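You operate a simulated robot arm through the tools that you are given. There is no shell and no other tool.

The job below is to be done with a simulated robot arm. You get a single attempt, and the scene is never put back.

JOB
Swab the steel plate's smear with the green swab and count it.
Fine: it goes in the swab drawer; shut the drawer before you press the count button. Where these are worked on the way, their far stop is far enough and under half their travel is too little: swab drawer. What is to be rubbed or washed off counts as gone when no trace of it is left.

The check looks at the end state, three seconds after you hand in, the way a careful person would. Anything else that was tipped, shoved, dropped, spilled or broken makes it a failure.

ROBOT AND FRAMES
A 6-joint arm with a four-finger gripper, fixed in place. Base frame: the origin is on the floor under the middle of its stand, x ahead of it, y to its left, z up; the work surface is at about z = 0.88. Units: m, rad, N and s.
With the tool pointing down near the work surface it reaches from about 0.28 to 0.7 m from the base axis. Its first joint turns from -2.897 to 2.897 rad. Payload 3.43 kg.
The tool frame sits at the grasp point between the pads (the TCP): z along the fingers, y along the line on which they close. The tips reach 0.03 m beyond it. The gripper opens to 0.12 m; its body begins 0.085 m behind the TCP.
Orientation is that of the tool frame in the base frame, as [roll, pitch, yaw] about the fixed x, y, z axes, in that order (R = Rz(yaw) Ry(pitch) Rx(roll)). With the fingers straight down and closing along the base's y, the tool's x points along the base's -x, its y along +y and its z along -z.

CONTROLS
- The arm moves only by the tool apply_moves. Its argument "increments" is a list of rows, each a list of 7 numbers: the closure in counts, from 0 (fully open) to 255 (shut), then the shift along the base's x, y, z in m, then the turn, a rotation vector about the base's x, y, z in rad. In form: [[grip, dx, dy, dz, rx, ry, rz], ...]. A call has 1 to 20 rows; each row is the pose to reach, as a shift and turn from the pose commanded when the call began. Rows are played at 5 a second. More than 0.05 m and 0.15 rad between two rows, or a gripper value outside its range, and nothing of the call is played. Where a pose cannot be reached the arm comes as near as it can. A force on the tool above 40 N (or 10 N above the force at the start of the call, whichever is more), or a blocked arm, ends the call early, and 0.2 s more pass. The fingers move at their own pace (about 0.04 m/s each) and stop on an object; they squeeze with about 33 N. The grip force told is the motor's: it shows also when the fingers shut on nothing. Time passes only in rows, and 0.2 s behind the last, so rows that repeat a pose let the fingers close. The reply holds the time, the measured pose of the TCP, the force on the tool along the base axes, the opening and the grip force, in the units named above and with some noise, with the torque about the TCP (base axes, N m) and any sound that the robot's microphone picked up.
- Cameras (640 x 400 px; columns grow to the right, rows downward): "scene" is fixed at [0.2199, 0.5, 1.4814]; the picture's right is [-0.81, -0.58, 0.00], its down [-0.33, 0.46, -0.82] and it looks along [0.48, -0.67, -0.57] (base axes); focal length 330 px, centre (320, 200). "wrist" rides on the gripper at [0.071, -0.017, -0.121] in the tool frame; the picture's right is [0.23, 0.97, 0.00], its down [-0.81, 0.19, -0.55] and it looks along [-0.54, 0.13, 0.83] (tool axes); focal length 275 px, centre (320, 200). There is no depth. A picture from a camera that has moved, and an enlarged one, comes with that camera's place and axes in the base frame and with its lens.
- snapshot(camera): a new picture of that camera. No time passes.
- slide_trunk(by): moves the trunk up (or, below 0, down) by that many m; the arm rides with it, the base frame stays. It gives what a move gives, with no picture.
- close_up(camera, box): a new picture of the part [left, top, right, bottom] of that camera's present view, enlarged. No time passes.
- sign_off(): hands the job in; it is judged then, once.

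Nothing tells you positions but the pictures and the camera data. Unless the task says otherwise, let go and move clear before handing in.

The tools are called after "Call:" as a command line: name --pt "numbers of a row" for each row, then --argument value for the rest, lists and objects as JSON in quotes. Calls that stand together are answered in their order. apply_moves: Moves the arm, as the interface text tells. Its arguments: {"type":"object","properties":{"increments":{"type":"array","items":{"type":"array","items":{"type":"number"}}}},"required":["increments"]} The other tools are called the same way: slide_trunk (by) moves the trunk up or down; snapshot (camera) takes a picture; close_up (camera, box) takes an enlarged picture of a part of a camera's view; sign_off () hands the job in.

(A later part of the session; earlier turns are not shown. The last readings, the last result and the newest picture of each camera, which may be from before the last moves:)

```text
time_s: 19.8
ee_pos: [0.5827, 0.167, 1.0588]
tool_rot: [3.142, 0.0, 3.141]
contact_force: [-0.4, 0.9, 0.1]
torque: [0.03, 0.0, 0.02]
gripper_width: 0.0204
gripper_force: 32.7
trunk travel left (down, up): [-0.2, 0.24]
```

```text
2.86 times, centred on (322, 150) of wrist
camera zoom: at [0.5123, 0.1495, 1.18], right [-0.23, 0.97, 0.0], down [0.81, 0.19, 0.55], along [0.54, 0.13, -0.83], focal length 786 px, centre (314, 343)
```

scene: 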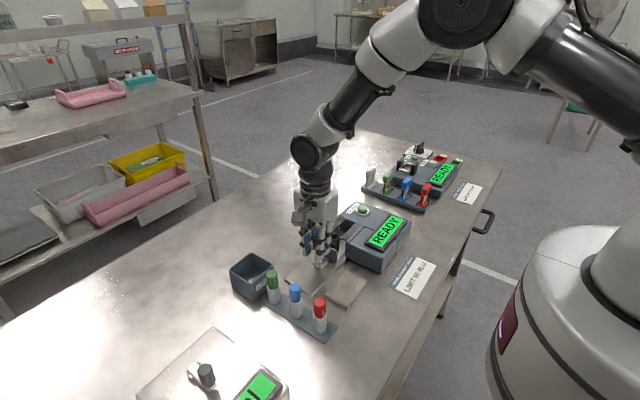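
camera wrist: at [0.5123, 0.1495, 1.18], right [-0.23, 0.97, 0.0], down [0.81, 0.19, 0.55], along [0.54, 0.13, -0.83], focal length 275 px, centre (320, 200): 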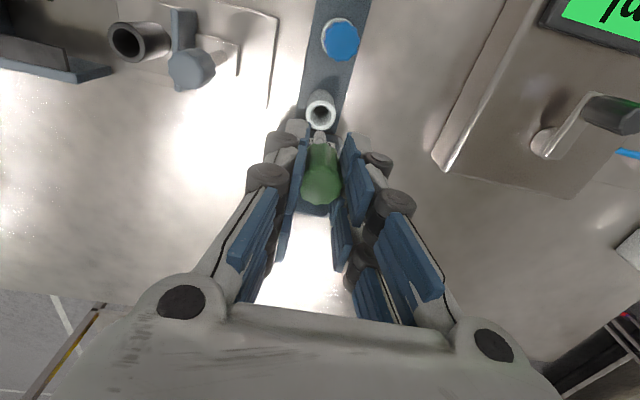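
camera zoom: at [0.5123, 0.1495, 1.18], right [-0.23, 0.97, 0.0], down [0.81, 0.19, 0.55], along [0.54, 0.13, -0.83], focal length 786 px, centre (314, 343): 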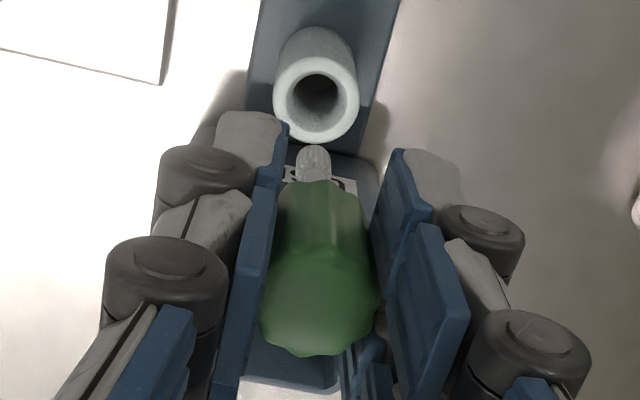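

The tip hangs about 0.082 m below the TCP and the swab is vertical. I'll move, staying high, to where the wrist camera sees the smear well.

Call:
apply_moves --pt "255 0 -0.01 0.025 0 0 0" --pt "255 -0.016 -0.05 0.025 0 0 0" --pt "255 -0.032 -0.09 0.025 0 0 0" --pt "255 -0.048 -0.13 0.025 0 0 0" --pt "255 -0.063 -0.167 0.025 0 0 0" --pt "255 -0.063 -0.167 0.025 0 0 0"

Call:
snapshot --camera "wrist"

Call:
close_up --camera "wrist" --box '[320, 0, 480, 120]'

Call:
close_up --camera "scene" --box '[310, 260, 390, 310]'

```text
time_s: 21.2
ee_pos: [0.5207, -0.0015, 1.0829]
tool_rot: [3.141, -0.001, 3.141]
contact_force: [-0.9, 0.4, -0.8]
torque: [0.04, 0.0, 0.0]
gripper_width: 0.0203
gripper_force: 32.9
trunk travel left (down, up): [-0.2, 0.24]
```

```text
taken
camera wrist: at [0.4497, -0.0185, 1.2049], right [-0.23, 0.97, 0.0], down [0.81, 0.19, 0.55], along [0.54, 0.13, -0.83], focal length 275 px, centre (320, 200)
```

wrist: 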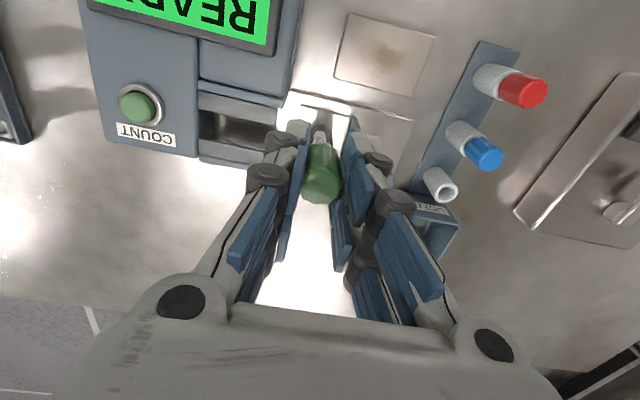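

```text
3.33 times, centred on (400, 60) of wrist
camera zoom: at [0.4497, -0.0185, 1.2049], right [-0.23, 0.97, 0.0], down [0.81, 0.19, 0.55], along [0.54, 0.13, -0.83], focal length 918 px, centre (53, 667)
```

zoom: 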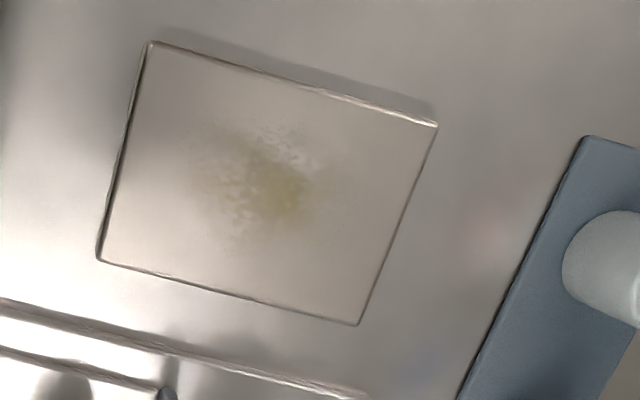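

```text
8.00 times, centred on (350, 285) of scene
camera zoom: at [0.2199, 0.5, 1.4814], right [-0.81, -0.58, 0.0], down [-0.33, 0.46, -0.82], along [0.48, -0.67, -0.57], focal length 2640 px, centre (80, -480)
```

zoom: 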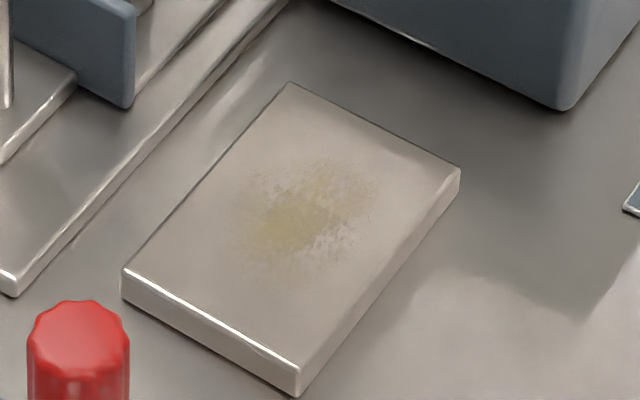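

The smear on the plate spans roughly x 0.448–0.484 and y 0.022–0.076, on a top surface near z = 0.892. I'll move the tip over one corner of that region and go down close to the surface.

Call:
apply_moves --pt "255 -0.035 0.009 0 0 0 0" --pt "255 -0.075 0.018 0 0 0 0" --pt "255 -0.075 0.018 -0.04 0 0 0" --pt "255 -0.075 0.018 -0.08 0 0 0" --pt "255 -0.075 0.018 -0.096 0 0 0" --pt "255 -0.075 0.018 -0.096 0 0 0"

Call:
close_up --camera "scene" --box '[300, 220, 400, 310]'

Call:
close_up --camera "wrist" --box '[240, 60, 440, 210]'

```text
time_s: 22.6
ee_pos: [0.447, 0.0171, 0.9855]
tool_rot: [3.141, -0.001, 3.14]
contact_force: [-0.3, -0.9, 0.0]
torque: [0.02, -0.01, 0.02]
gripper_width: 0.0203
gripper_force: 33.5
trunk travel left (down, up): [-0.2, 0.24]
```

```text
4.44 times, centred on (350, 265) of scene
camera zoom: at [0.2199, 0.5, 1.4814], right [-0.81, -0.58, 0.0], down [-0.33, 0.46, -0.82], along [0.48, -0.67, -0.57], focal length 1467 px, centre (187, -89)
```

zoom: 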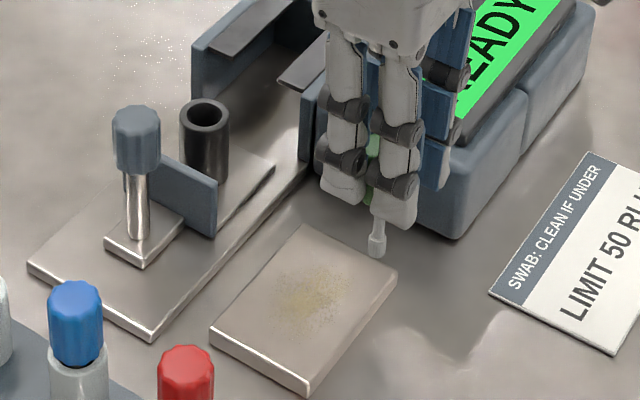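

```text
2.67 times, centred on (340, 135) of wrist
camera zoom: at [0.3763, 0.0001, 1.1074], right [-0.23, 0.97, 0.0], down [0.81, 0.19, 0.55], along [0.54, 0.13, -0.83], focal length 734 px, centre (267, 373)
```

zoom: 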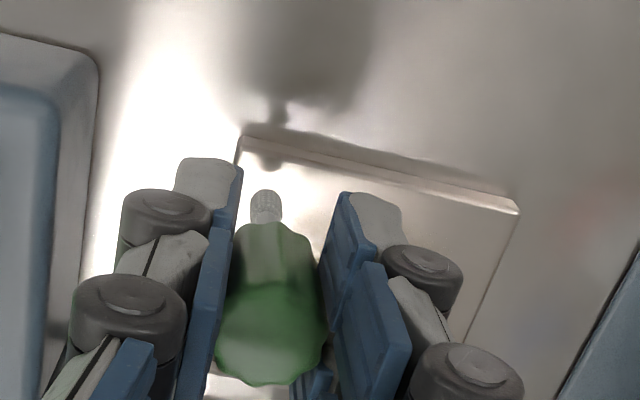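

The tip hovers about a centimetre above the plate near its far corner. Lowering in small steps to find contact.

Call:
apply_moves --pt "255 0.0 0.0 -0.004 0 0 0" --pt "255 0.0 0.0 -0.008 0 0 0" --pt "255 0.0 0.0 -0.008 0 0 0"

```text
time_s: 23.4
ee_pos: [0.4461, 0.0172, 0.9789]
tool_rot: [3.141, -0.001, -3.141]
contact_force: [0.1, 0.1, -0.1]
torque: [0.0, 0.0, -0.01]
gripper_width: 0.0202
gripper_force: 33.0
trunk travel left (down, up): [-0.2, 0.24]
```

Call:
apply_moves --pt "255 0.0 0.0 -0.002 0 0 0" --pt "255 0.0 0.0 -0.003 0 0 0" --pt "255 0.0 0.0 -0.003 0 0 0"

```text
time_s: 24.2
ee_pos: [0.4466, 0.0188, 0.9743]
tool_rot: [3.141, 0.0, 3.141]
contact_force: [-0.5, -0.5, -0.2]
torque: [0.0, 0.02, -0.03]
gripper_width: 0.0203
gripper_force: 33.2
trunk travel left (down, up): [-0.2, 0.24]
```

Call:
apply_moves --pt "255 0.0 0.0 -0.001 0 0 0" --pt "255 0.0 0.0 -0.002 0 0 0" --pt "255 0.0 0.0 -0.002 0 0 0"

Call:
close_up --camera "scene" --box '[330, 240, 400, 290]'

```text
time_s: 25.0
ee_pos: [0.4461, 0.0184, 0.9748]
tool_rot: [3.141, -0.001, -3.14]
contact_force: [-0.1, -0.3, 0.3]
torque: [0.0, 0.0, -0.01]
gripper_width: 0.0202
gripper_force: 33.7
trunk travel left (down, up): [-0.2, 0.24]
```

```text
8.00 times, centred on (365, 265) of scene
camera zoom: at [0.2199, 0.5, 1.4814], right [-0.81, -0.58, 0.0], down [-0.33, 0.46, -0.82], along [0.48, -0.67, -0.57], focal length 2640 px, centre (-40, -320)
```

zoom: 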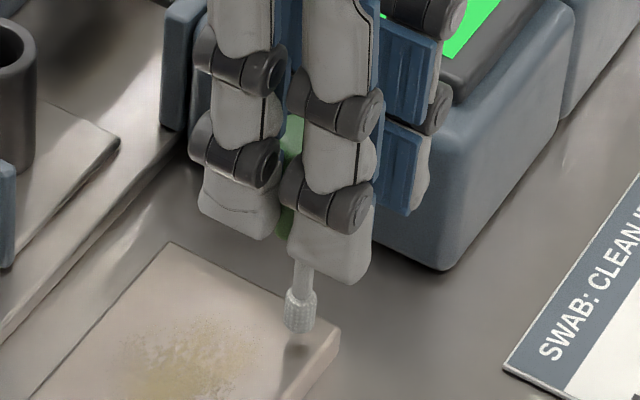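

The tip is very close to the plate, with no contact force yet. Lowering further by millimetres.

Call:
apply_moves --pt "255 0.0 0.0 -0.001 0 0 0" --pt "255 0.0 0.0 -0.002 0 0 0" --pt "255 0.0 0.0 -0.002 0 0 0"

```text
time_s: 25.8
ee_pos: [0.4473, 0.0191, 0.9713]
tool_rot: [3.141, 0.001, 3.141]
contact_force: [0.7, 0.1, -0.3]
torque: [0.03, -0.01, -0.01]
gripper_width: 0.0205
gripper_force: 33.2
trunk travel left (down, up): [-0.2, 0.24]
```

Call:
apply_moves --pt "255 0.0 0.0 -0.001 0 0 0" --pt "255 0.0 0.0 -0.002 0 0 0" --pt "255 0.0 0.0 -0.002 0 0 0"

Call:
close_up --camera "scene" --box '[330, 240, 400, 290]'

```text
time_s: 26.6
ee_pos: [0.4457, 0.0203, 0.9707]
tool_rot: [-3.141, 0.0, 3.141]
contact_force: [-0.3, 0.3, 0.1]
torque: [0.01, 0.02, 0.01]
gripper_width: 0.0201
gripper_force: 32.7
trunk travel left (down, up): [-0.2, 0.24]
```

```text
8.00 times, centred on (365, 265) of scene
camera zoom: at [0.2199, 0.5, 1.4814], right [-0.81, -0.58, 0.0], down [-0.33, 0.46, -0.82], along [0.48, -0.67, -0.57], focal length 2640 px, centre (-40, -320)
```

zoom: 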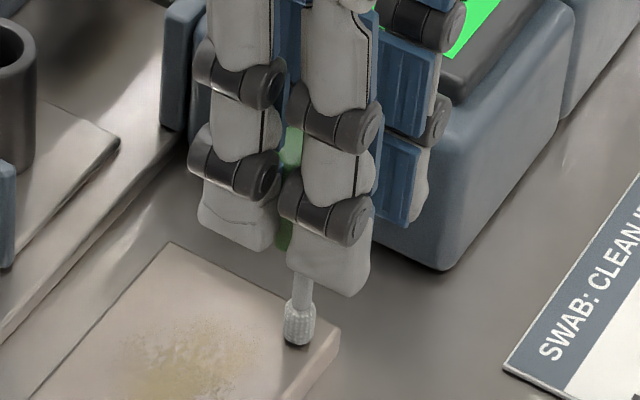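

The tip and its shadow now nearly meet. One more small step down.

Call:
apply_moves --pt "255 0.0 0.0 -0.001 0 0 0" --pt "255 0.0 0.0 -0.001 0 0 0"

```text
time_s: 27.2
ee_pos: [0.4461, 0.0184, 0.9694]
tool_rot: [-3.141, 0.001, 3.141]
contact_force: [-2.0, 1.7, 8.2]
torque: [-0.01, 0.09, 0.01]
gripper_width: 0.0202
gripper_force: 33.2
trunk travel left (down, up): [-0.2, 0.24]
```

Contact at 8 N, at about TCP z 0.968. I'll rub one line along y and check that the plate stays put and the smear responds.

Call:
apply_moves --pt "255 0.0 0.016 0.0 0 0 0" --pt "255 0.0 0.032 0.0 0 0 0" --pt "255 0.0 0.048 0.0 0 0 0" --pt "255 0.0 0.064 0.0 0 0 0" --pt "255 0.004 0.064 0.0 0 0 0" --pt "255 0.004 0.048 0.0 0 0 0" --pt "255 0.004 0.032 0.0 0 0 0" --pt "255 0.004 0.016 0.0 0 0 0" --pt "255 0.004 0.0 0.0 0 0 0"

Call:
close_up --camera "scene" --box '[310, 240, 406, 310]'

Call:
close_up --camera "wrist" --box '[240, 60, 440, 210]'

```text
time_s: 29.2
ee_pos: [0.4515, 0.0173, 0.9691]
tool_rot: [-3.141, -0.002, 3.141]
contact_force: [0.7, 3.5, 12.2]
torque: [0.23, -0.03, 0.01]
gripper_width: 0.0203
gripper_force: 33.1
trunk travel left (down, up): [-0.2, 0.24]
```

```text
5.71 times, centred on (358, 275) of scene
camera zoom: at [0.2199, 0.5, 1.4814], right [-0.81, -0.58, 0.0], down [-0.33, 0.46, -0.82], along [0.48, -0.67, -0.57], focal length 1886 px, centre (103, -229)
```

zoom: 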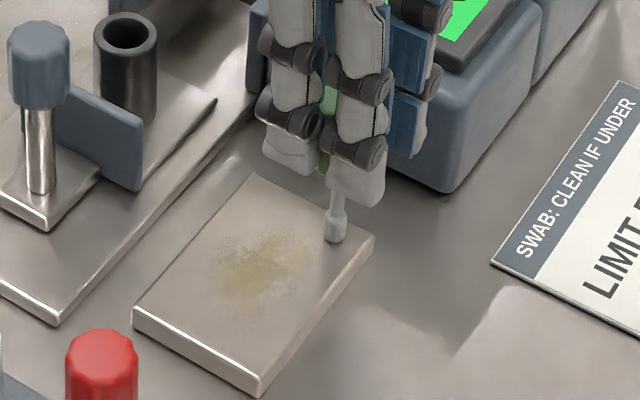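

```text
2.67 times, centred on (340, 135) of wrist
camera zoom: at [0.3805, 0.0005, 1.0908], right [-0.23, 0.97, 0.0], down [0.81, 0.19, 0.55], along [0.54, 0.13, -0.83], focal length 734 px, centre (267, 373)
```

zoom: 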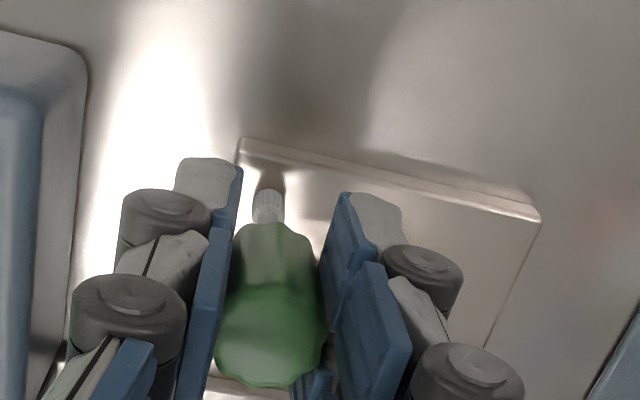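

The plate hasn't moved and the contact force is about 12 N. Continuing the raster across the smear.

Call:
apply_moves --pt "255 0.004 0.0 0.0 0 0 0" --pt "255 0.004 0.016 0.0 0 0 0" --pt "255 0.004 0.032 0.0 0 0 0" --pt "255 0.004 0.048 0.0 0 0 0" --pt "255 0.004 0.064 0.0 0 0 0" --pt "255 0.008 0.064 0.0 0 0 0" --pt "255 0.008 0.048 0.0 0 0 0" --pt "255 0.008 0.032 0.0 0 0 0" --pt "255 0.008 0.016 0.0 0 0 0" --pt "255 0.008 0.0 0.0 0 0 0" --pt "255 0.012 0.0 0.0 0 0 0" --pt "255 0.012 0.016 0.0 0 0 0" --pt "255 0.012 0.032 0.0 0 0 0" --pt "255 0.012 0.048 0.0 0 0 0" --pt "255 0.012 0.064 0.0 0 0 0" --pt "255 0.016 0.064 0.0 0 0 0" --pt "255 0.016 0.048 0.0 0 0 0" --pt "255 0.016 0.032 0.0 0 0 0" --pt "255 0.016 0.016 0.0 0 0 0" --pt "255 0.016 0.0 0.0 0 0 0"

Call:
close_up --camera "scene" --box '[310, 240, 406, 310]'

```text
time_s: 33.4
ee_pos: [0.4672, 0.0172, 0.9686]
tool_rot: [-3.141, 0.0, -3.14]
contact_force: [-0.5, -0.7, 4.2]
torque: [-0.05, -0.04, 0.02]
gripper_width: 0.0203
gripper_force: 32.7
trunk travel left (down, up): [-0.2, 0.24]
```

```text
5.71 times, centred on (358, 275) of scene
camera zoom: at [0.2199, 0.5, 1.4814], right [-0.81, -0.58, 0.0], down [-0.33, 0.46, -0.82], along [0.48, -0.67, -0.57], focal length 1886 px, centre (103, -229)
```

zoom: 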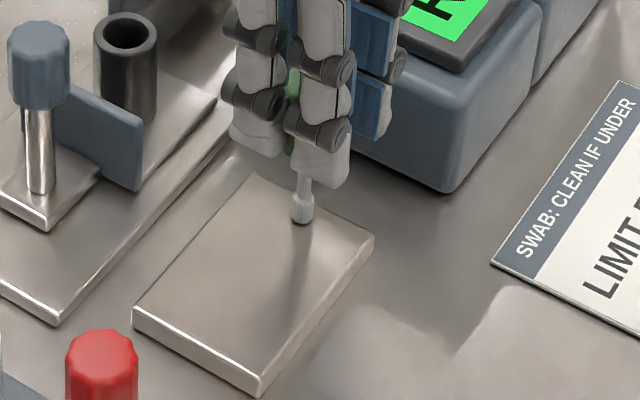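

The visible smear is nearly gone. I'll finish the remaining lines so that no trace is left.

Call:
apply_moves --pt "255 0.004 0.0 -0.0004 0 0 0" --pt "255 0.004 0.016 -0.0004 0 0 0" --pt "255 0.004 0.032 -0.0004 0 0 0" --pt "255 0.004 0.048 -0.0004 0 0 0" --pt "255 0.004 0.064 -0.0004 0 0 0" --pt "255 0.008 0.064 -0.0004 0 0 0" --pt "255 0.008 0.048 -0.0004 0 0 0" --pt "255 0.008 0.032 -0.0004 0 0 0" --pt "255 0.008 0.016 -0.0004 0 0 0" --pt "255 0.008 0.0 -0.0004 0 0 0" --pt "255 0.012 0.0 -0.0004 0 0 0" --pt "255 0.012 0.016 -0.0004 0 0 0" --pt "255 0.012 0.032 -0.0004 0 0 0" --pt "255 0.012 0.048 -0.0004 0 0 0" --pt "255 0.012 0.064 -0.0004 0 0 0" --pt "255 0.016 0.064 -0.0004 0 0 0" --pt "255 0.016 0.048 -0.0004 0 0 0" --pt "255 0.016 0.032 -0.0004 0 0 0" --pt "255 0.016 0.016 -0.0004 0 0 0" --pt "255 0.016 0.0 -0.0004 0 0 0"

Call:
close_up --camera "scene" --box '[310, 240, 406, 310]'

```text
time_s: 37.6
ee_pos: [0.4825, 0.0178, 0.9679]
tool_rot: [3.141, 0.001, -3.141]
contact_force: [0.6, 2.0, 10.5]
torque: [0.18, -0.04, 0.0]
gripper_width: 0.0205
gripper_force: 32.6
trunk travel left (down, up): [-0.2, 0.24]
```

```text
5.71 times, centred on (358, 275) of scene
camera zoom: at [0.2199, 0.5, 1.4814], right [-0.81, -0.58, 0.0], down [-0.33, 0.46, -0.82], along [0.48, -0.67, -0.57], focal length 1886 px, centre (103, -229)
```

zoom: 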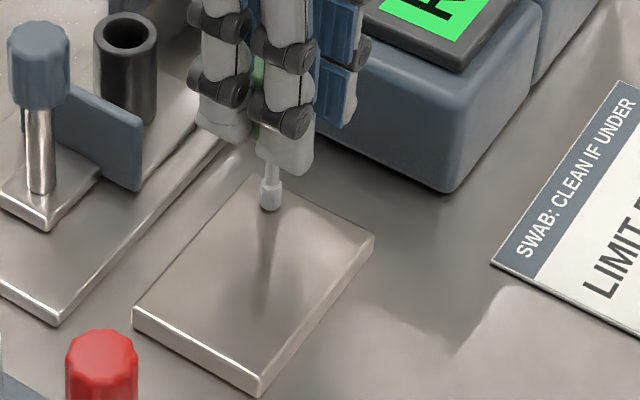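

The plate looks clean. One more pair of lines at the near edge, then I'll lift and inspect the plate from above.

Call:
apply_moves --pt "255 0.004 0.0 0 0 0 0" --pt "255 0.004 0.016 0 0 0 0" --pt "255 0.004 0.032 0 0 0 0" --pt "255 0.004 0.048 0 0 0 0" --pt "255 0.004 0.064 0 0 0 0" --pt "255 0.008 0.064 0 0 0 0" --pt "255 0.008 0.048 0 0 0 0" --pt "255 0.008 0.032 0 0 0 0" --pt "255 0.008 0.016 0 0 0 0" --pt "255 0.008 0.0 0 0 0 0" --pt "255 0.008 0.0 0.03 0 0 0" --pt "255 0.02 -0.01 0.07 0 0 0" --pt "255 0.034 -0.018 0.1144 0 0 0" --pt "255 0.034 -0.018 0.1144 0 0 0"

Call:
close_up --camera "scene" --box '[310, 260, 390, 310]'

Call:
close_up --camera "wrist" --box '[320, 0, 480, 120]'

Call:
snapshot --camera "wrist"

```text
time_s: 40.6
ee_pos: [0.5164, -0.002, 1.0828]
tool_rot: [3.141, 0.0, -3.141]
contact_force: [-0.1, -0.1, 0.0]
torque: [0.02, 0.04, 0.03]
gripper_width: 0.02
gripper_force: 33.1
trunk travel left (down, up): [-0.2, 0.24]
```

```text
8.00 times, centred on (350, 285) of scene
camera zoom: at [0.2199, 0.5, 1.4814], right [-0.81, -0.58, 0.0], down [-0.33, 0.46, -0.82], along [0.48, -0.67, -0.57], focal length 2640 px, centre (80, -480)
```

zoom: 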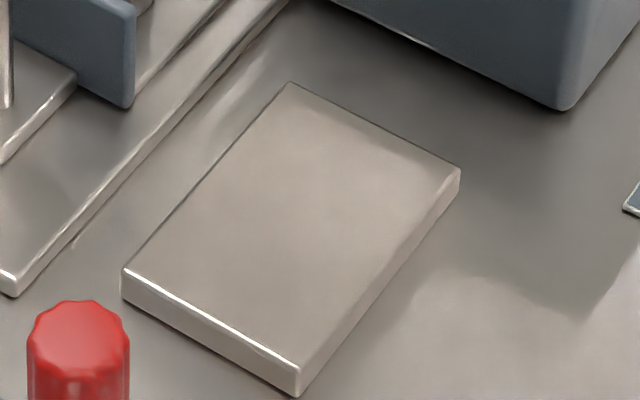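

```text
3.33 times, centred on (400, 60) of wrist
camera zoom: at [0.4466, -0.0197, 1.2041], right [-0.23, 0.97, 0.0], down [0.81, 0.19, 0.55], along [0.54, 0.13, -0.83], focal length 918 px, centre (53, 667)
```

zoom: 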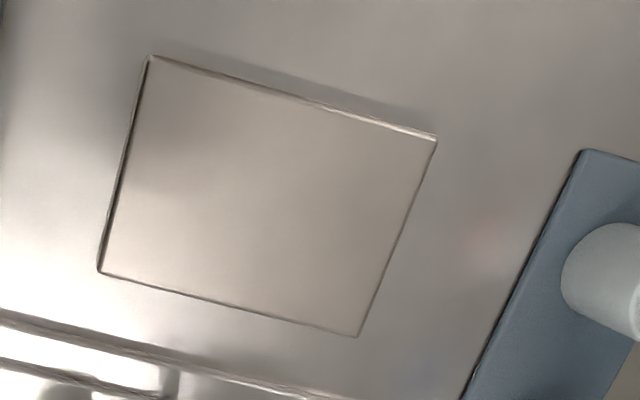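

```text
taken
camera wrist: at [0.4466, -0.0197, 1.2041], right [-0.23, 0.97, 0.0], down [0.81, 0.19, 0.55], along [0.54, 0.13, -0.83], focal length 275 px, centre (320, 200)
```

wrist: 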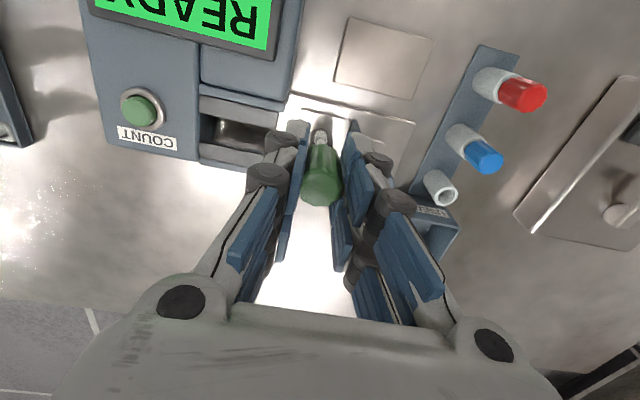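

The plate is clean and in its original place. Now I'll turn the gripper 90° so the fingers clear the knob and tray wall, and hover above the drawer socket.

Call:
apply_moves --pt "255 0.004 0.001 0 0 0 -0.1428" --pt "255 0.008 0.002 0 0 0 -0.2856" --pt "255 0.012 0.003 0 0 0 -0.4284" --pt "255 0.016 0.004 0 0 0 -0.5712" --pt "255 0.02 0.005 0 0 0 -0.714" --pt "255 0.024 0.006 0 0 0 -0.8568" --pt "255 0.028 0.007 0 0 0 -0.9996" --pt "255 0.032 0.008 0 0 0 -1.1424" --pt "255 0.036 0.009 0 0 0 -1.2852" --pt "255 0.04 0.01 0 0 0 -1.428" --pt "255 0.043 0.0125 0 0 0 -1.5708" --pt "255 0.043 0.0125 0 0 0 -1.5708"

Call:
snapshot --camera "wrist"

Call:
close_up --camera "wrist" --box '[260, 60, 388, 180]'

Call:
close_up --camera "scene" --box '[270, 180, 390, 290]'

```text
time_s: 43.2
ee_pos: [0.5597, 0.0119, 1.0823]
tool_rot: [-3.141, 0.001, 1.57]
contact_force: [0.2, 0.6, -0.1]
torque: [0.01, -0.01, -0.02]
gripper_width: 0.0203
gripper_force: 32.7
trunk travel left (down, up): [-0.2, 0.24]
```

```text
taken
camera wrist: at [0.5436, 0.0833, 1.2043], right [0.97, 0.23, 0.0], down [0.19, -0.81, 0.55], along [0.13, -0.54, -0.83], focal length 275 px, centre (320, 200)
```

wrist: 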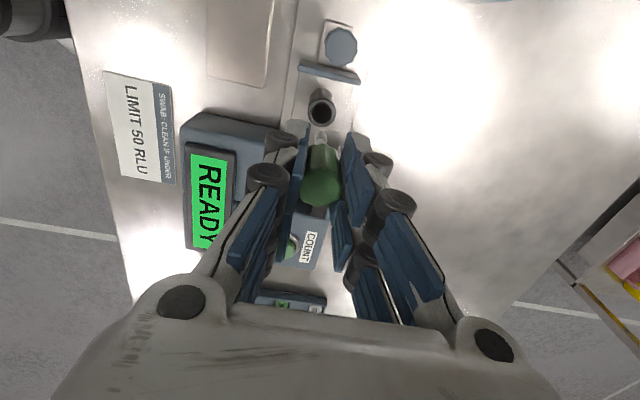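

```text
3.33 times, centred on (324, 120) of wrist
camera zoom: at [0.5436, 0.0833, 1.2043], right [0.97, 0.23, 0.0], down [0.19, -0.81, 0.55], along [0.13, -0.54, -0.83], focal length 918 px, centre (307, 467)
```

zoom: 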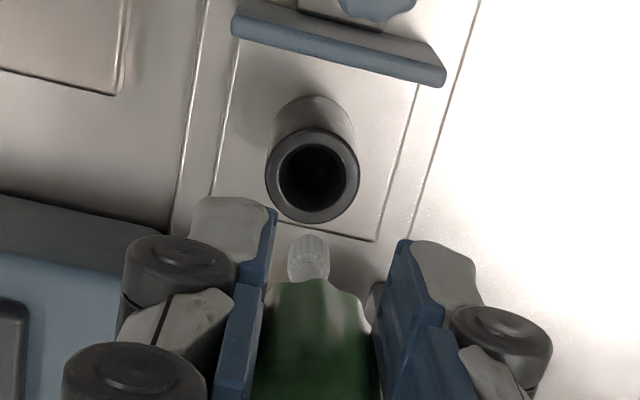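

```text
3.64 times, centred on (330, 235) of scene
camera zoom: at [0.2199, 0.5, 1.4814], right [-0.81, -0.58, 0.0], down [-0.33, 0.46, -0.82], along [0.48, -0.67, -0.57], focal length 1200 px, centre (284, 73)
```

zoom: 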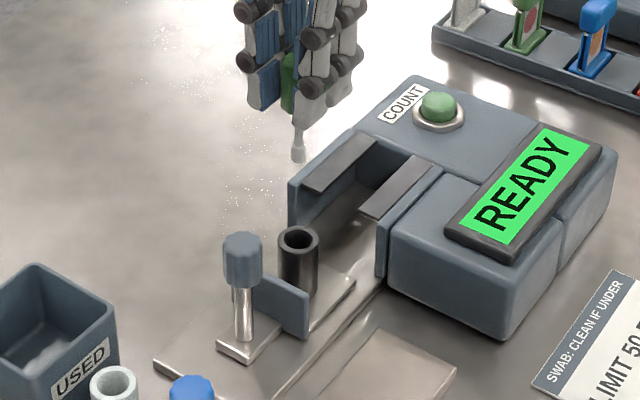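

The socket ring is centred at about (0.563, 0.0085) with its top near z = 0.93, and the swab tip is a few mm off that. I'll correct laterally and lower until the tip is about 2 cm above the ring.

Call:
apply_moves --pt "255 0.003 -0.0035 0 0 0 0" --pt "255 0.003 -0.0035 -0.03 0 0 0" --pt "255 0.003 -0.0035 -0.053 0 0 0" --pt "255 0.003 -0.0035 -0.053 0 0 0"

Call:
close_up --camera "wrist" --box '[270, 80, 370, 170]'

Call:
close_up --camera "scene" --box '[290, 210, 370, 270]'

```text
time_s: 44.2
ee_pos: [0.562, 0.0092, 1.0296]
tool_rot: [-3.141, 0.001, 1.57]
contact_force: [0.4, 0.1, 0.3]
torque: [0.0, 0.01, 0.02]
gripper_width: 0.0206
gripper_force: 32.9
trunk travel left (down, up): [-0.2, 0.24]
```

```text
4.44 times, centred on (320, 125) of wrist
camera zoom: at [0.5464, 0.0792, 1.1518], right [0.97, 0.23, 0.0], down [0.19, -0.81, 0.55], along [0.13, -0.54, -0.83], focal length 1224 px, centre (320, 533)
```

zoom: 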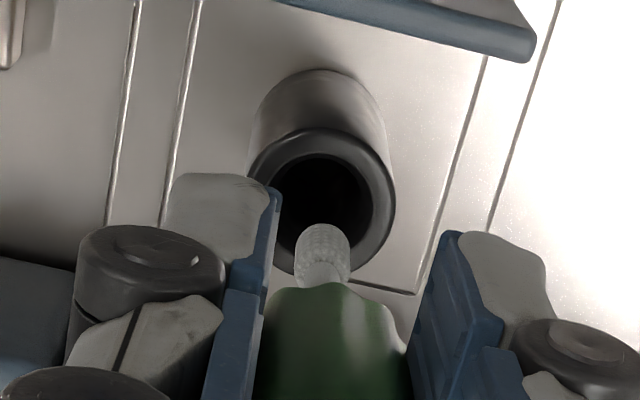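

```text
6.67 times, centred on (330, 240) of scene
camera zoom: at [0.2199, 0.5, 1.4814], right [-0.81, -0.58, 0.0], down [-0.33, 0.46, -0.82], along [0.48, -0.67, -0.57], focal length 2200 px, centre (253, -67)
```

zoom: 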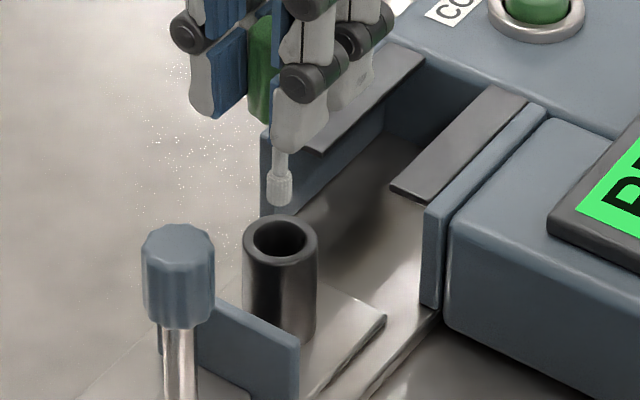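

The tip is aligned with the socket to within about 1 mm. Lowering it in, with force checks along the way.

Call:
apply_moves --pt "255 0 0 -0.01 0 0 0" --pt "255 0 0 -0.02 0 0 0" --pt "255 0 0 -0.03 0 0 0" --pt "255 0 0 -0.04 0 0 0" --pt "255 0 0 -0.04 0 0 0"

Call:
close_up --camera "scene" --box '[290, 210, 370, 270]'

Call:
close_up --camera "wrist" --box '[270, 80, 370, 170]'

```text
time_s: 45.4
ee_pos: [0.5608, 0.0098, 0.9895]
tool_rot: [3.141, 0.0, 1.572]
contact_force: [-0.6, -0.9, 0.6]
torque: [0.0, 0.03, 0.02]
gripper_width: 0.0203
gripper_force: 32.6
trunk travel left (down, up): [-0.2, 0.24]
```

```text
6.67 times, centred on (330, 240) of scene
camera zoom: at [0.2199, 0.5, 1.4814], right [-0.81, -0.58, 0.0], down [-0.33, 0.46, -0.82], along [0.48, -0.67, -0.57], focal length 2200 px, centre (253, -67)
```

zoom: 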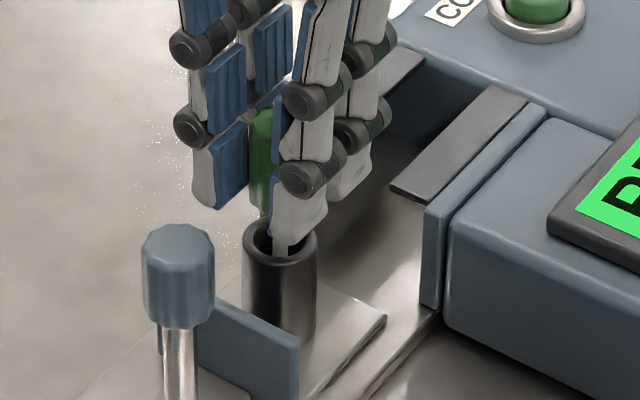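

```text
4.44 times, centred on (320, 125) of wrist
camera zoom: at [0.5454, 0.08, 1.1116], right [0.97, 0.23, 0.0], down [0.19, -0.81, 0.55], along [0.13, -0.54, -0.83], focal length 1224 px, centre (320, 533)
```

zoom: 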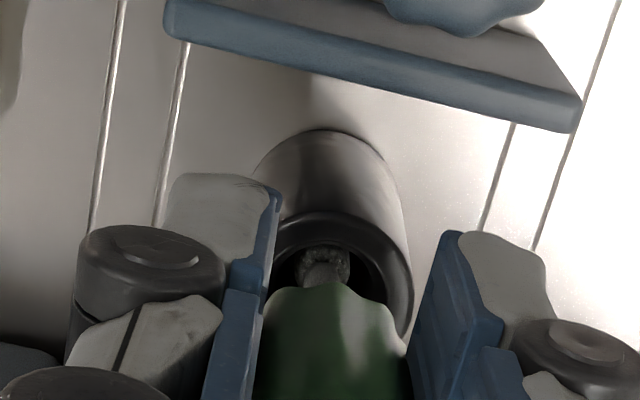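

The tip is inside the tube and centred. Continuing down toward seating.

Call:
apply_moves --pt "255 0 0 -0.006 0 0 0" --pt "255 0 0 -0.012 0 0 0" --pt "255 0 0 -0.016 0 0 0" --pt "255 0 0 -0.016 0 0 0"

Call:
close_up --camera "scene" --box '[290, 210, 370, 270]'

```text
time_s: 46.4
ee_pos: [0.5629, 0.0111, 0.9727]
tool_rot: [3.141, 0.0, 1.571]
contact_force: [-0.8, -0.1, 0.8]
torque: [-0.03, -0.01, -0.03]
gripper_width: 0.0202
gripper_force: 33.2
trunk travel left (down, up): [-0.2, 0.24]
```

```text
6.67 times, centred on (330, 240) of scene
camera zoom: at [0.2199, 0.5, 1.4814], right [-0.81, -0.58, 0.0], down [-0.33, 0.46, -0.82], along [0.48, -0.67, -0.57], focal length 2200 px, centre (253, -67)
```

zoom: 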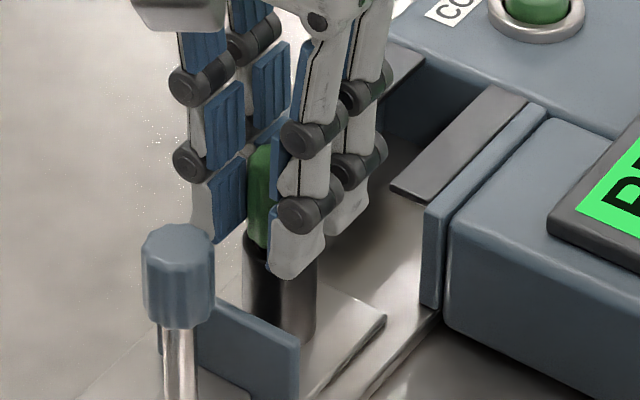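

The cap is close to the top of the socket. Lowering millimetre by millimetre to feel it seat.

Call:
apply_moves --pt "255 0 0 -0.002 0 0 0" --pt "255 0 0 -0.0035 0 0 0" --pt "255 0 0 -0.0035 0 0 0"

```text
time_s: 47.2
ee_pos: [0.562, 0.0092, 0.9731]
tool_rot: [3.138, -0.001, 1.572]
contact_force: [-4.4, -1.6, 27.8]
torque: [0.0, 0.18, -0.09]
gripper_width: 0.0205
gripper_force: 33.1
trunk travel left (down, up): [-0.2, 0.24]
```

Firm contact of 28 N at TCP z ≈ 0.972. I'll look closely to see whether the cap is seated on the socket.

Call:
close_up --camera "scene" --box '[305, 215, 355, 255]'

Call:
close_up --camera "wrist" --box '[270, 80, 370, 210]'

```text
10.00 times, centred on (330, 235) of scene
camera zoom: at [0.2199, 0.5, 1.4814], right [-0.81, -0.58, 0.0], down [-0.33, 0.46, -0.82], along [0.48, -0.67, -0.57], focal length 3300 px, centre (220, -150)
```

zoom: 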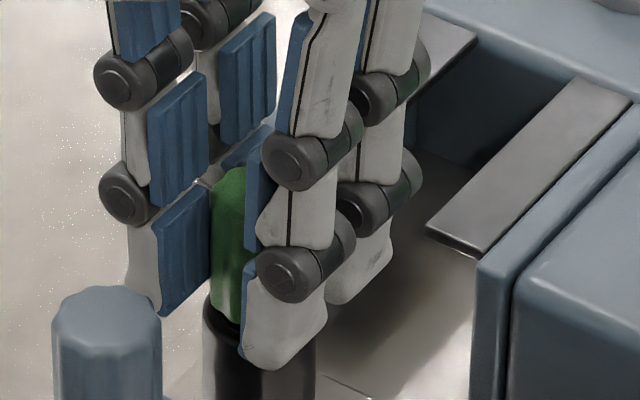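

```text
3.08 times, centred on (320, 145) of wrist
camera zoom: at [0.5455, 0.0801, 1.0947], right [0.97, 0.23, 0.01], down [0.19, -0.81, 0.55], along [0.13, -0.54, -0.83], focal length 847 px, centre (320, 369)
```

zoom: 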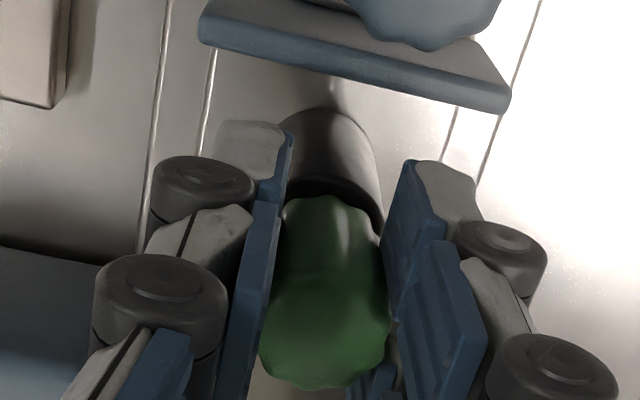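

The cap sits centred on the socket's rim. I'll ease off the pressure, then open the fingers a little to release it.

Call:
apply_moves --pt "255 0 0 0.0025 0 0 0" --pt "235 0 0 0.0025 0 0 0" --pt "200 0 0 0.0025 0 0 0" --pt "170 0 0 0.0025 0 0 0" --pt "150 0 0 0.0025 0 0 0" --pt "150 0 0 0.0025 0 0 0"

Call:
close_up --camera "scene" --box '[290, 205, 370, 265]'

Call:
close_up --camera "wrist" --box '[250, 80, 390, 210]'

```text
time_s: 48.6
ee_pos: [0.5621, 0.0096, 0.973]
tool_rot: [-3.14, 0.001, 1.572]
contact_force: [0.1, 0.3, -0.6]
torque: [0.0, -0.03, 0.01]
gripper_width: 0.0495
gripper_force: 0.2
trunk travel left (down, up): [-0.2, 0.24]
```

```text
6.67 times, centred on (330, 235) of scene
camera zoom: at [0.2199, 0.5, 1.4814], right [-0.81, -0.58, 0.0], down [-0.33, 0.46, -0.82], along [0.48, -0.67, -0.57], focal length 2200 px, centre (253, -33)
```

zoom: 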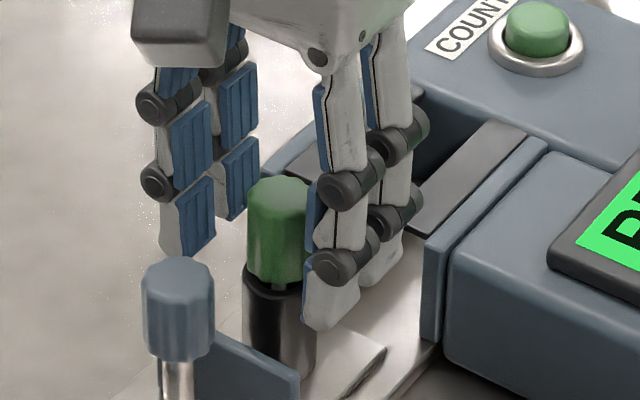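

```text
3.08 times, centred on (320, 145) of wrist
camera zoom: at [0.5461, 0.0799, 1.0942], right [0.97, 0.23, 0.0], down [0.19, -0.81, 0.55], along [0.13, -0.54, -0.83], focal length 847 px, centre (320, 369)
```

zoom: 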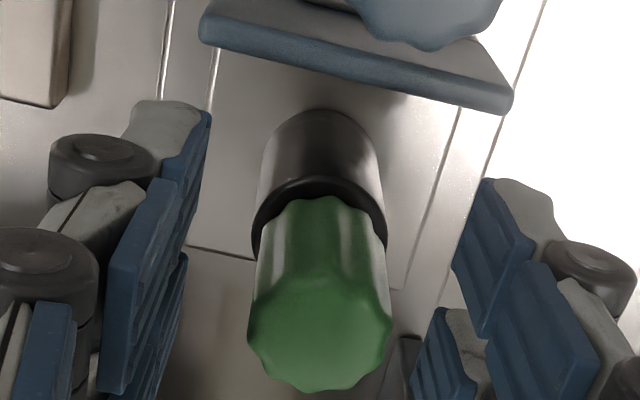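

Released, and the swab stands in the socket. I'll raise the gripper clear and inspect it.

Call:
apply_moves --pt "150 0 0 0.02 0 0 0" --pt "150 0 0 0.05 0 0 0" --pt "150 0 0 0.08 0 0 0" --pt "150 0 0.02 0.11 0 0 0" --pt "150 0 0.05 0.13 0 0 0" --pt "150 0 0.09 0.14 0 0 0" --pt "150 0 0.09 0.14 0 0 0"

Call:
close_up --camera "scene" --box '[290, 205, 370, 265]'

Call:
snapshot --camera "wrist"

Call:
close_up --camera "wrist" --box '[240, 80, 380, 280]'

```text
time_s: 50.2
ee_pos: [0.5613, 0.1008, 1.1133]
tool_rot: [3.14, 0.001, 1.57]
contact_force: [0.0, 1.0, -0.5]
torque: [0.0, 0.02, 0.01]
gripper_width: 0.0497
gripper_force: 0.0
trunk travel left (down, up): [-0.2, 0.24]
```

```text
6.67 times, centred on (330, 235) of scene
camera zoom: at [0.2199, 0.5, 1.4814], right [-0.81, -0.58, 0.0], down [-0.33, 0.46, -0.82], along [0.48, -0.67, -0.57], focal length 2200 px, centre (253, -33)
```

zoom: 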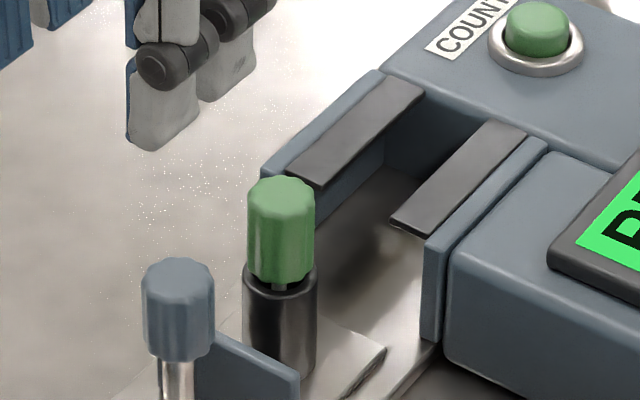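

```text
taken
camera wrist: at [0.5462, 0.1703, 1.2347], right [0.97, 0.23, 0.0], down [0.19, -0.81, 0.55], along [0.13, -0.54, -0.83], focal length 275 px, centre (320, 200)
```

wrist: 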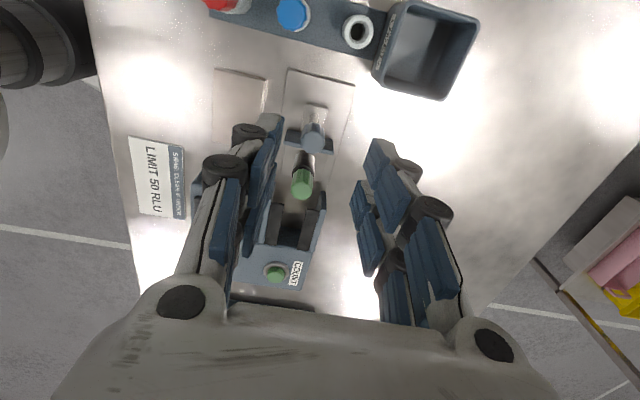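

```text
2.00 times, centred on (310, 180) of wrist
camera zoom: at [0.5462, 0.1703, 1.2347], right [0.97, 0.23, 0.0], down [0.19, -0.81, 0.55], along [0.13, -0.54, -0.83], focal length 551 px, centre (340, 240)
```

zoom: 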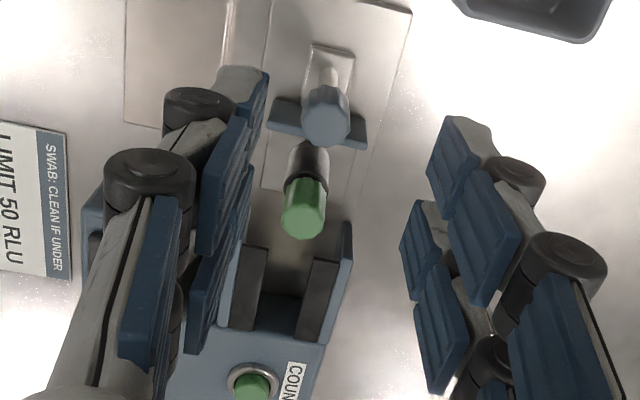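

The swab stands upright in the drawer socket. To shut the drawer I'll close the fingers, lower them just on the +y side of the knob, and push it toward -y.

Call:
apply_moves --pt "255 0.0005 0.019 0 0 0 0" --pt "255 0.0005 0.019 0 0 0 0" --pt "255 0.0005 0.019 0 0 0 0" --pt "255 0.0005 0.019 0 0 0 0" --pt "255 0.0005 0.019 -0.04 0 0 0" --pt "255 0.0005 0.019 -0.08 0 0 0" --pt "255 0.0005 0.019 -0.08 0 0 0"

Call:
snapshot --camera "wrist"

Call:
close_up --camera "scene" --box '[230, 170, 370, 310]'

```text
time_s: 51.8
ee_pos: [0.5628, 0.1179, 1.0333]
tool_rot: [-3.142, 0.001, 1.571]
contact_force: [-0.8, 0.5, 0.0]
torque: [0.02, 0.0, 0.01]
gripper_width: 0.0
gripper_force: 33.3
trunk travel left (down, up): [-0.2, 0.24]
```

```text
taken
camera wrist: at [0.5477, 0.1882, 1.1549], right [0.97, 0.23, 0.0], down [0.19, -0.81, 0.55], along [0.13, -0.54, -0.83], focal length 275 px, centre (320, 200)
```

wrist: 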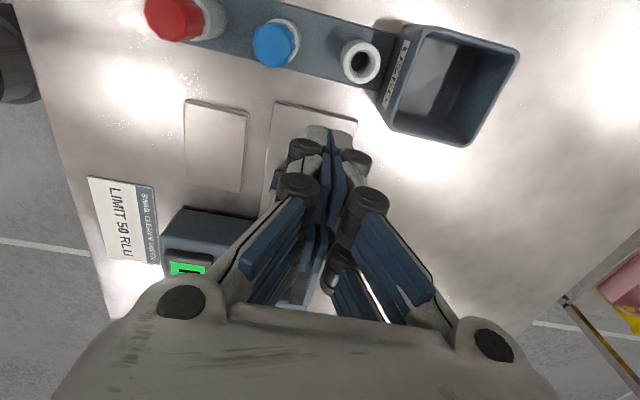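

```text
2.86 times, centred on (300, 240) of scene
camera zoom: at [0.2199, 0.5, 1.4814], right [-0.81, -0.58, 0.0], down [-0.33, 0.46, -0.82], along [0.48, -0.67, -0.57], focal length 943 px, centre (377, 86)
```

zoom: 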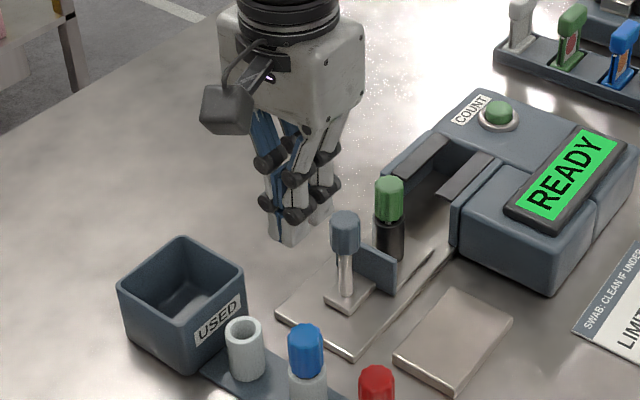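

I want to confirm the finger edges clear the knob before lowering. Zooming in on the fingertips and knob.

Call:
close_up --camera "scene" --box '[270, 200, 350, 280]'

Call:
close_up --camera "wrist" --box '[260, 90, 390, 240]'

```text
5.00 times, centred on (310, 240) of scene
camera zoom: at [0.2199, 0.5, 1.4814], right [-0.81, -0.58, 0.0], down [-0.33, 0.46, -0.82], along [0.48, -0.67, -0.57], focal length 1650 px, centre (370, 0)
```

zoom: 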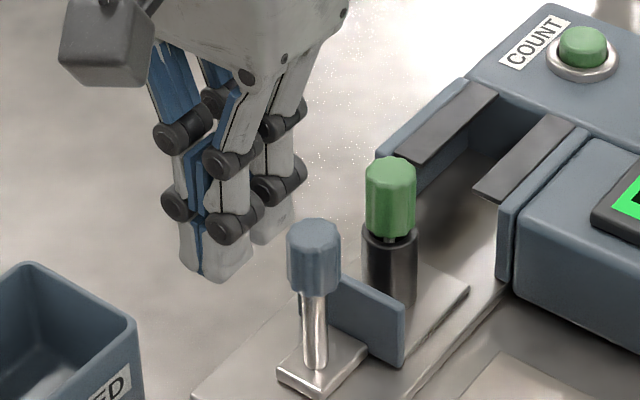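

```text
2.67 times, centred on (325, 165) of wrist
camera zoom: at [0.5477, 0.1882, 1.1549], right [0.97, 0.23, 0.0], down [0.19, -0.81, 0.55], along [0.13, -0.54, -0.83], focal length 734 px, centre (307, 293)
```

zoom: 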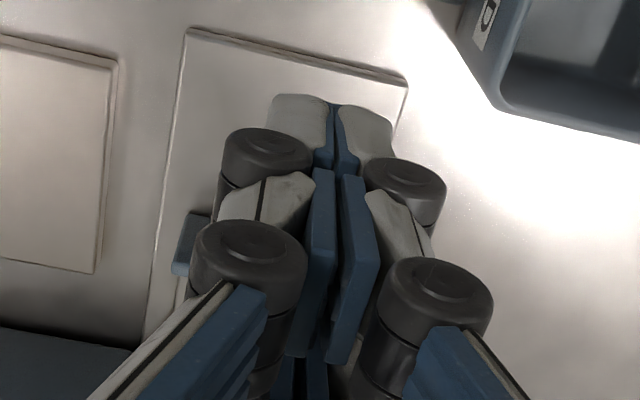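

The fingers span about ±0.024 m in y and leave about 1 cm to the knob. Lowering to knob height, then pushing slowly.

Call:
apply_moves --pt "255 0 0 -0.03 0 0 0" --pt "255 0 0 -0.064 0 0 0" --pt "255 0 0 -0.064 0 0 0" --pt "255 0 -0.008 -0.064 0 0 0" --pt "255 0 -0.016 -0.064 0 0 0" --pt "255 0 -0.024 -0.064 0 0 0" --pt "255 0 -0.032 -0.064 0 0 0" --pt "255 0 -0.04 -0.064 0 0 0"

Call:
close_up --camera "scene" --box '[270, 180, 390, 280]'

Call:
snapshot --camera "wrist"

```text
time_s: 53.6
ee_pos: [0.5627, 0.0771, 0.9694]
tool_rot: [-3.14, 0.001, 1.569]
contact_force: [-0.1, -0.7, -0.1]
torque: [0.0, -0.02, 0.02]
gripper_width: 0.0001
gripper_force: 33.4
trunk travel left (down, up): [-0.2, 0.24]
```

```text
4.00 times, centred on (330, 230) of scene
camera zoom: at [0.2199, 0.5, 1.4814], right [-0.81, -0.58, 0.0], down [-0.33, 0.46, -0.82], along [0.48, -0.67, -0.57], focal length 1320 px, centre (280, 80)
```

zoom: 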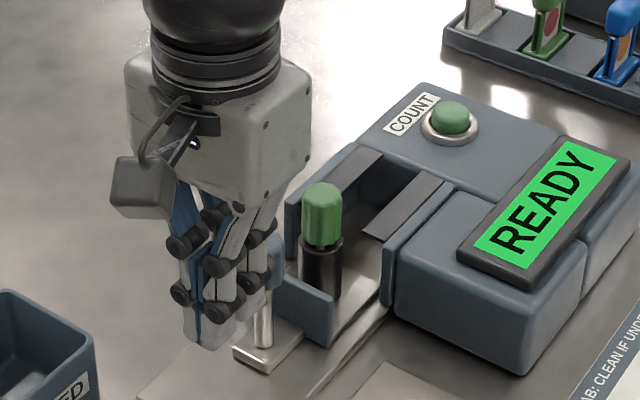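

```text
taken
camera wrist: at [0.547, 0.1488, 1.0906], right [0.97, 0.23, 0.0], down [0.19, -0.81, 0.55], along [0.13, -0.54, -0.83], focal length 275 px, centre (320, 200)
```

wrist: 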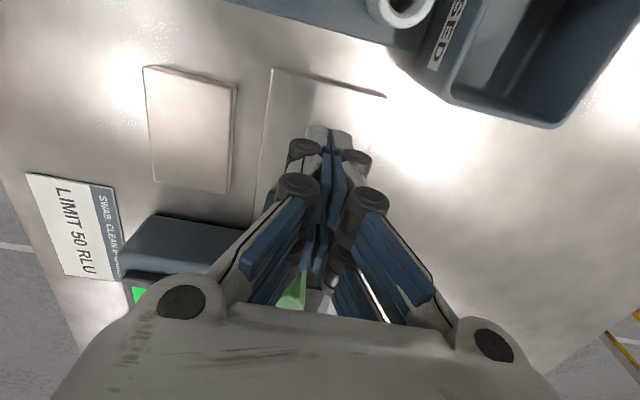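

The drawer is sliding in with the swab upright. Continuing slowly as the swab passes between the guide strips.

Call:
apply_moves --pt "255 0 -0.006 0 0 0 0" --pt "255 0 -0.012 0 0 0 0" --pt "255 0 -0.018 0 0 0 0" --pt "255 0 -0.024 0 0 0 0" --pt "255 0 -0.03 0 0 0 0"

Call:
close_up --camera "scene" --box '[290, 180, 390, 270]'

```text
time_s: 54.8
ee_pos: [0.5632, 0.0479, 0.9689]
tool_rot: [3.142, 0.0, 1.57]
contact_force: [-1.0, 0.2, 0.0]
torque: [0.01, 0.0, 0.02]
gripper_width: 0.0
gripper_force: 32.9
trunk travel left (down, up): [-0.2, 0.24]
```

```text
4.44 times, centred on (340, 225) of scene
camera zoom: at [0.2199, 0.5, 1.4814], right [-0.81, -0.58, 0.0], down [-0.33, 0.46, -0.82], along [0.48, -0.67, -0.57], focal length 1467 px, centre (231, 89)
```

zoom: 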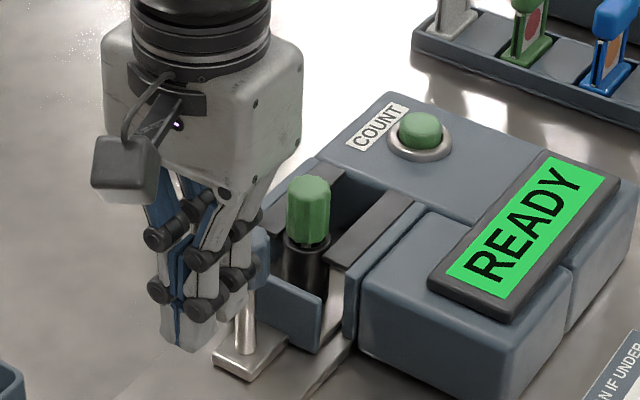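

The swab is passing between the strips without touching. Pushing on to the shut stop.

Call:
apply_moves --pt "255 0 -0.006 0 0 0 0" --pt "255 0 -0.012 0 0 0 0" --pt "255 0 -0.017 0 0 0 0" --pt "255 0 -0.021 0 0 0 0" --pt "255 0 -0.021 0 0 0 0"

Call:
close_up --camera "scene" --box '[290, 180, 390, 270]'

```text
time_s: 56.0
ee_pos: [0.5636, 0.0261, 0.9684]
tool_rot: [-3.141, 0.0, 1.571]
contact_force: [-0.5, 0.3, 0.5]
torque: [0.02, 0.02, 0.01]
gripper_width: 0.0005
gripper_force: 33.2
trunk travel left (down, up): [-0.2, 0.24]
```

```text
4.44 times, centred on (340, 225) of scene
camera zoom: at [0.2199, 0.5, 1.4814], right [-0.81, -0.58, 0.0], down [-0.33, 0.46, -0.82], along [0.48, -0.67, -0.57], focal length 1467 px, centre (231, 89)
```

zoom: 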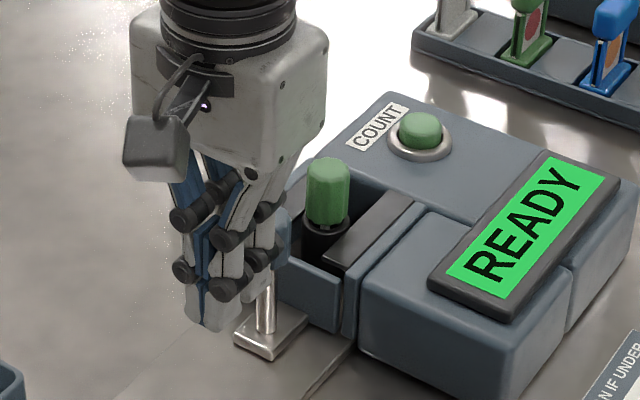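

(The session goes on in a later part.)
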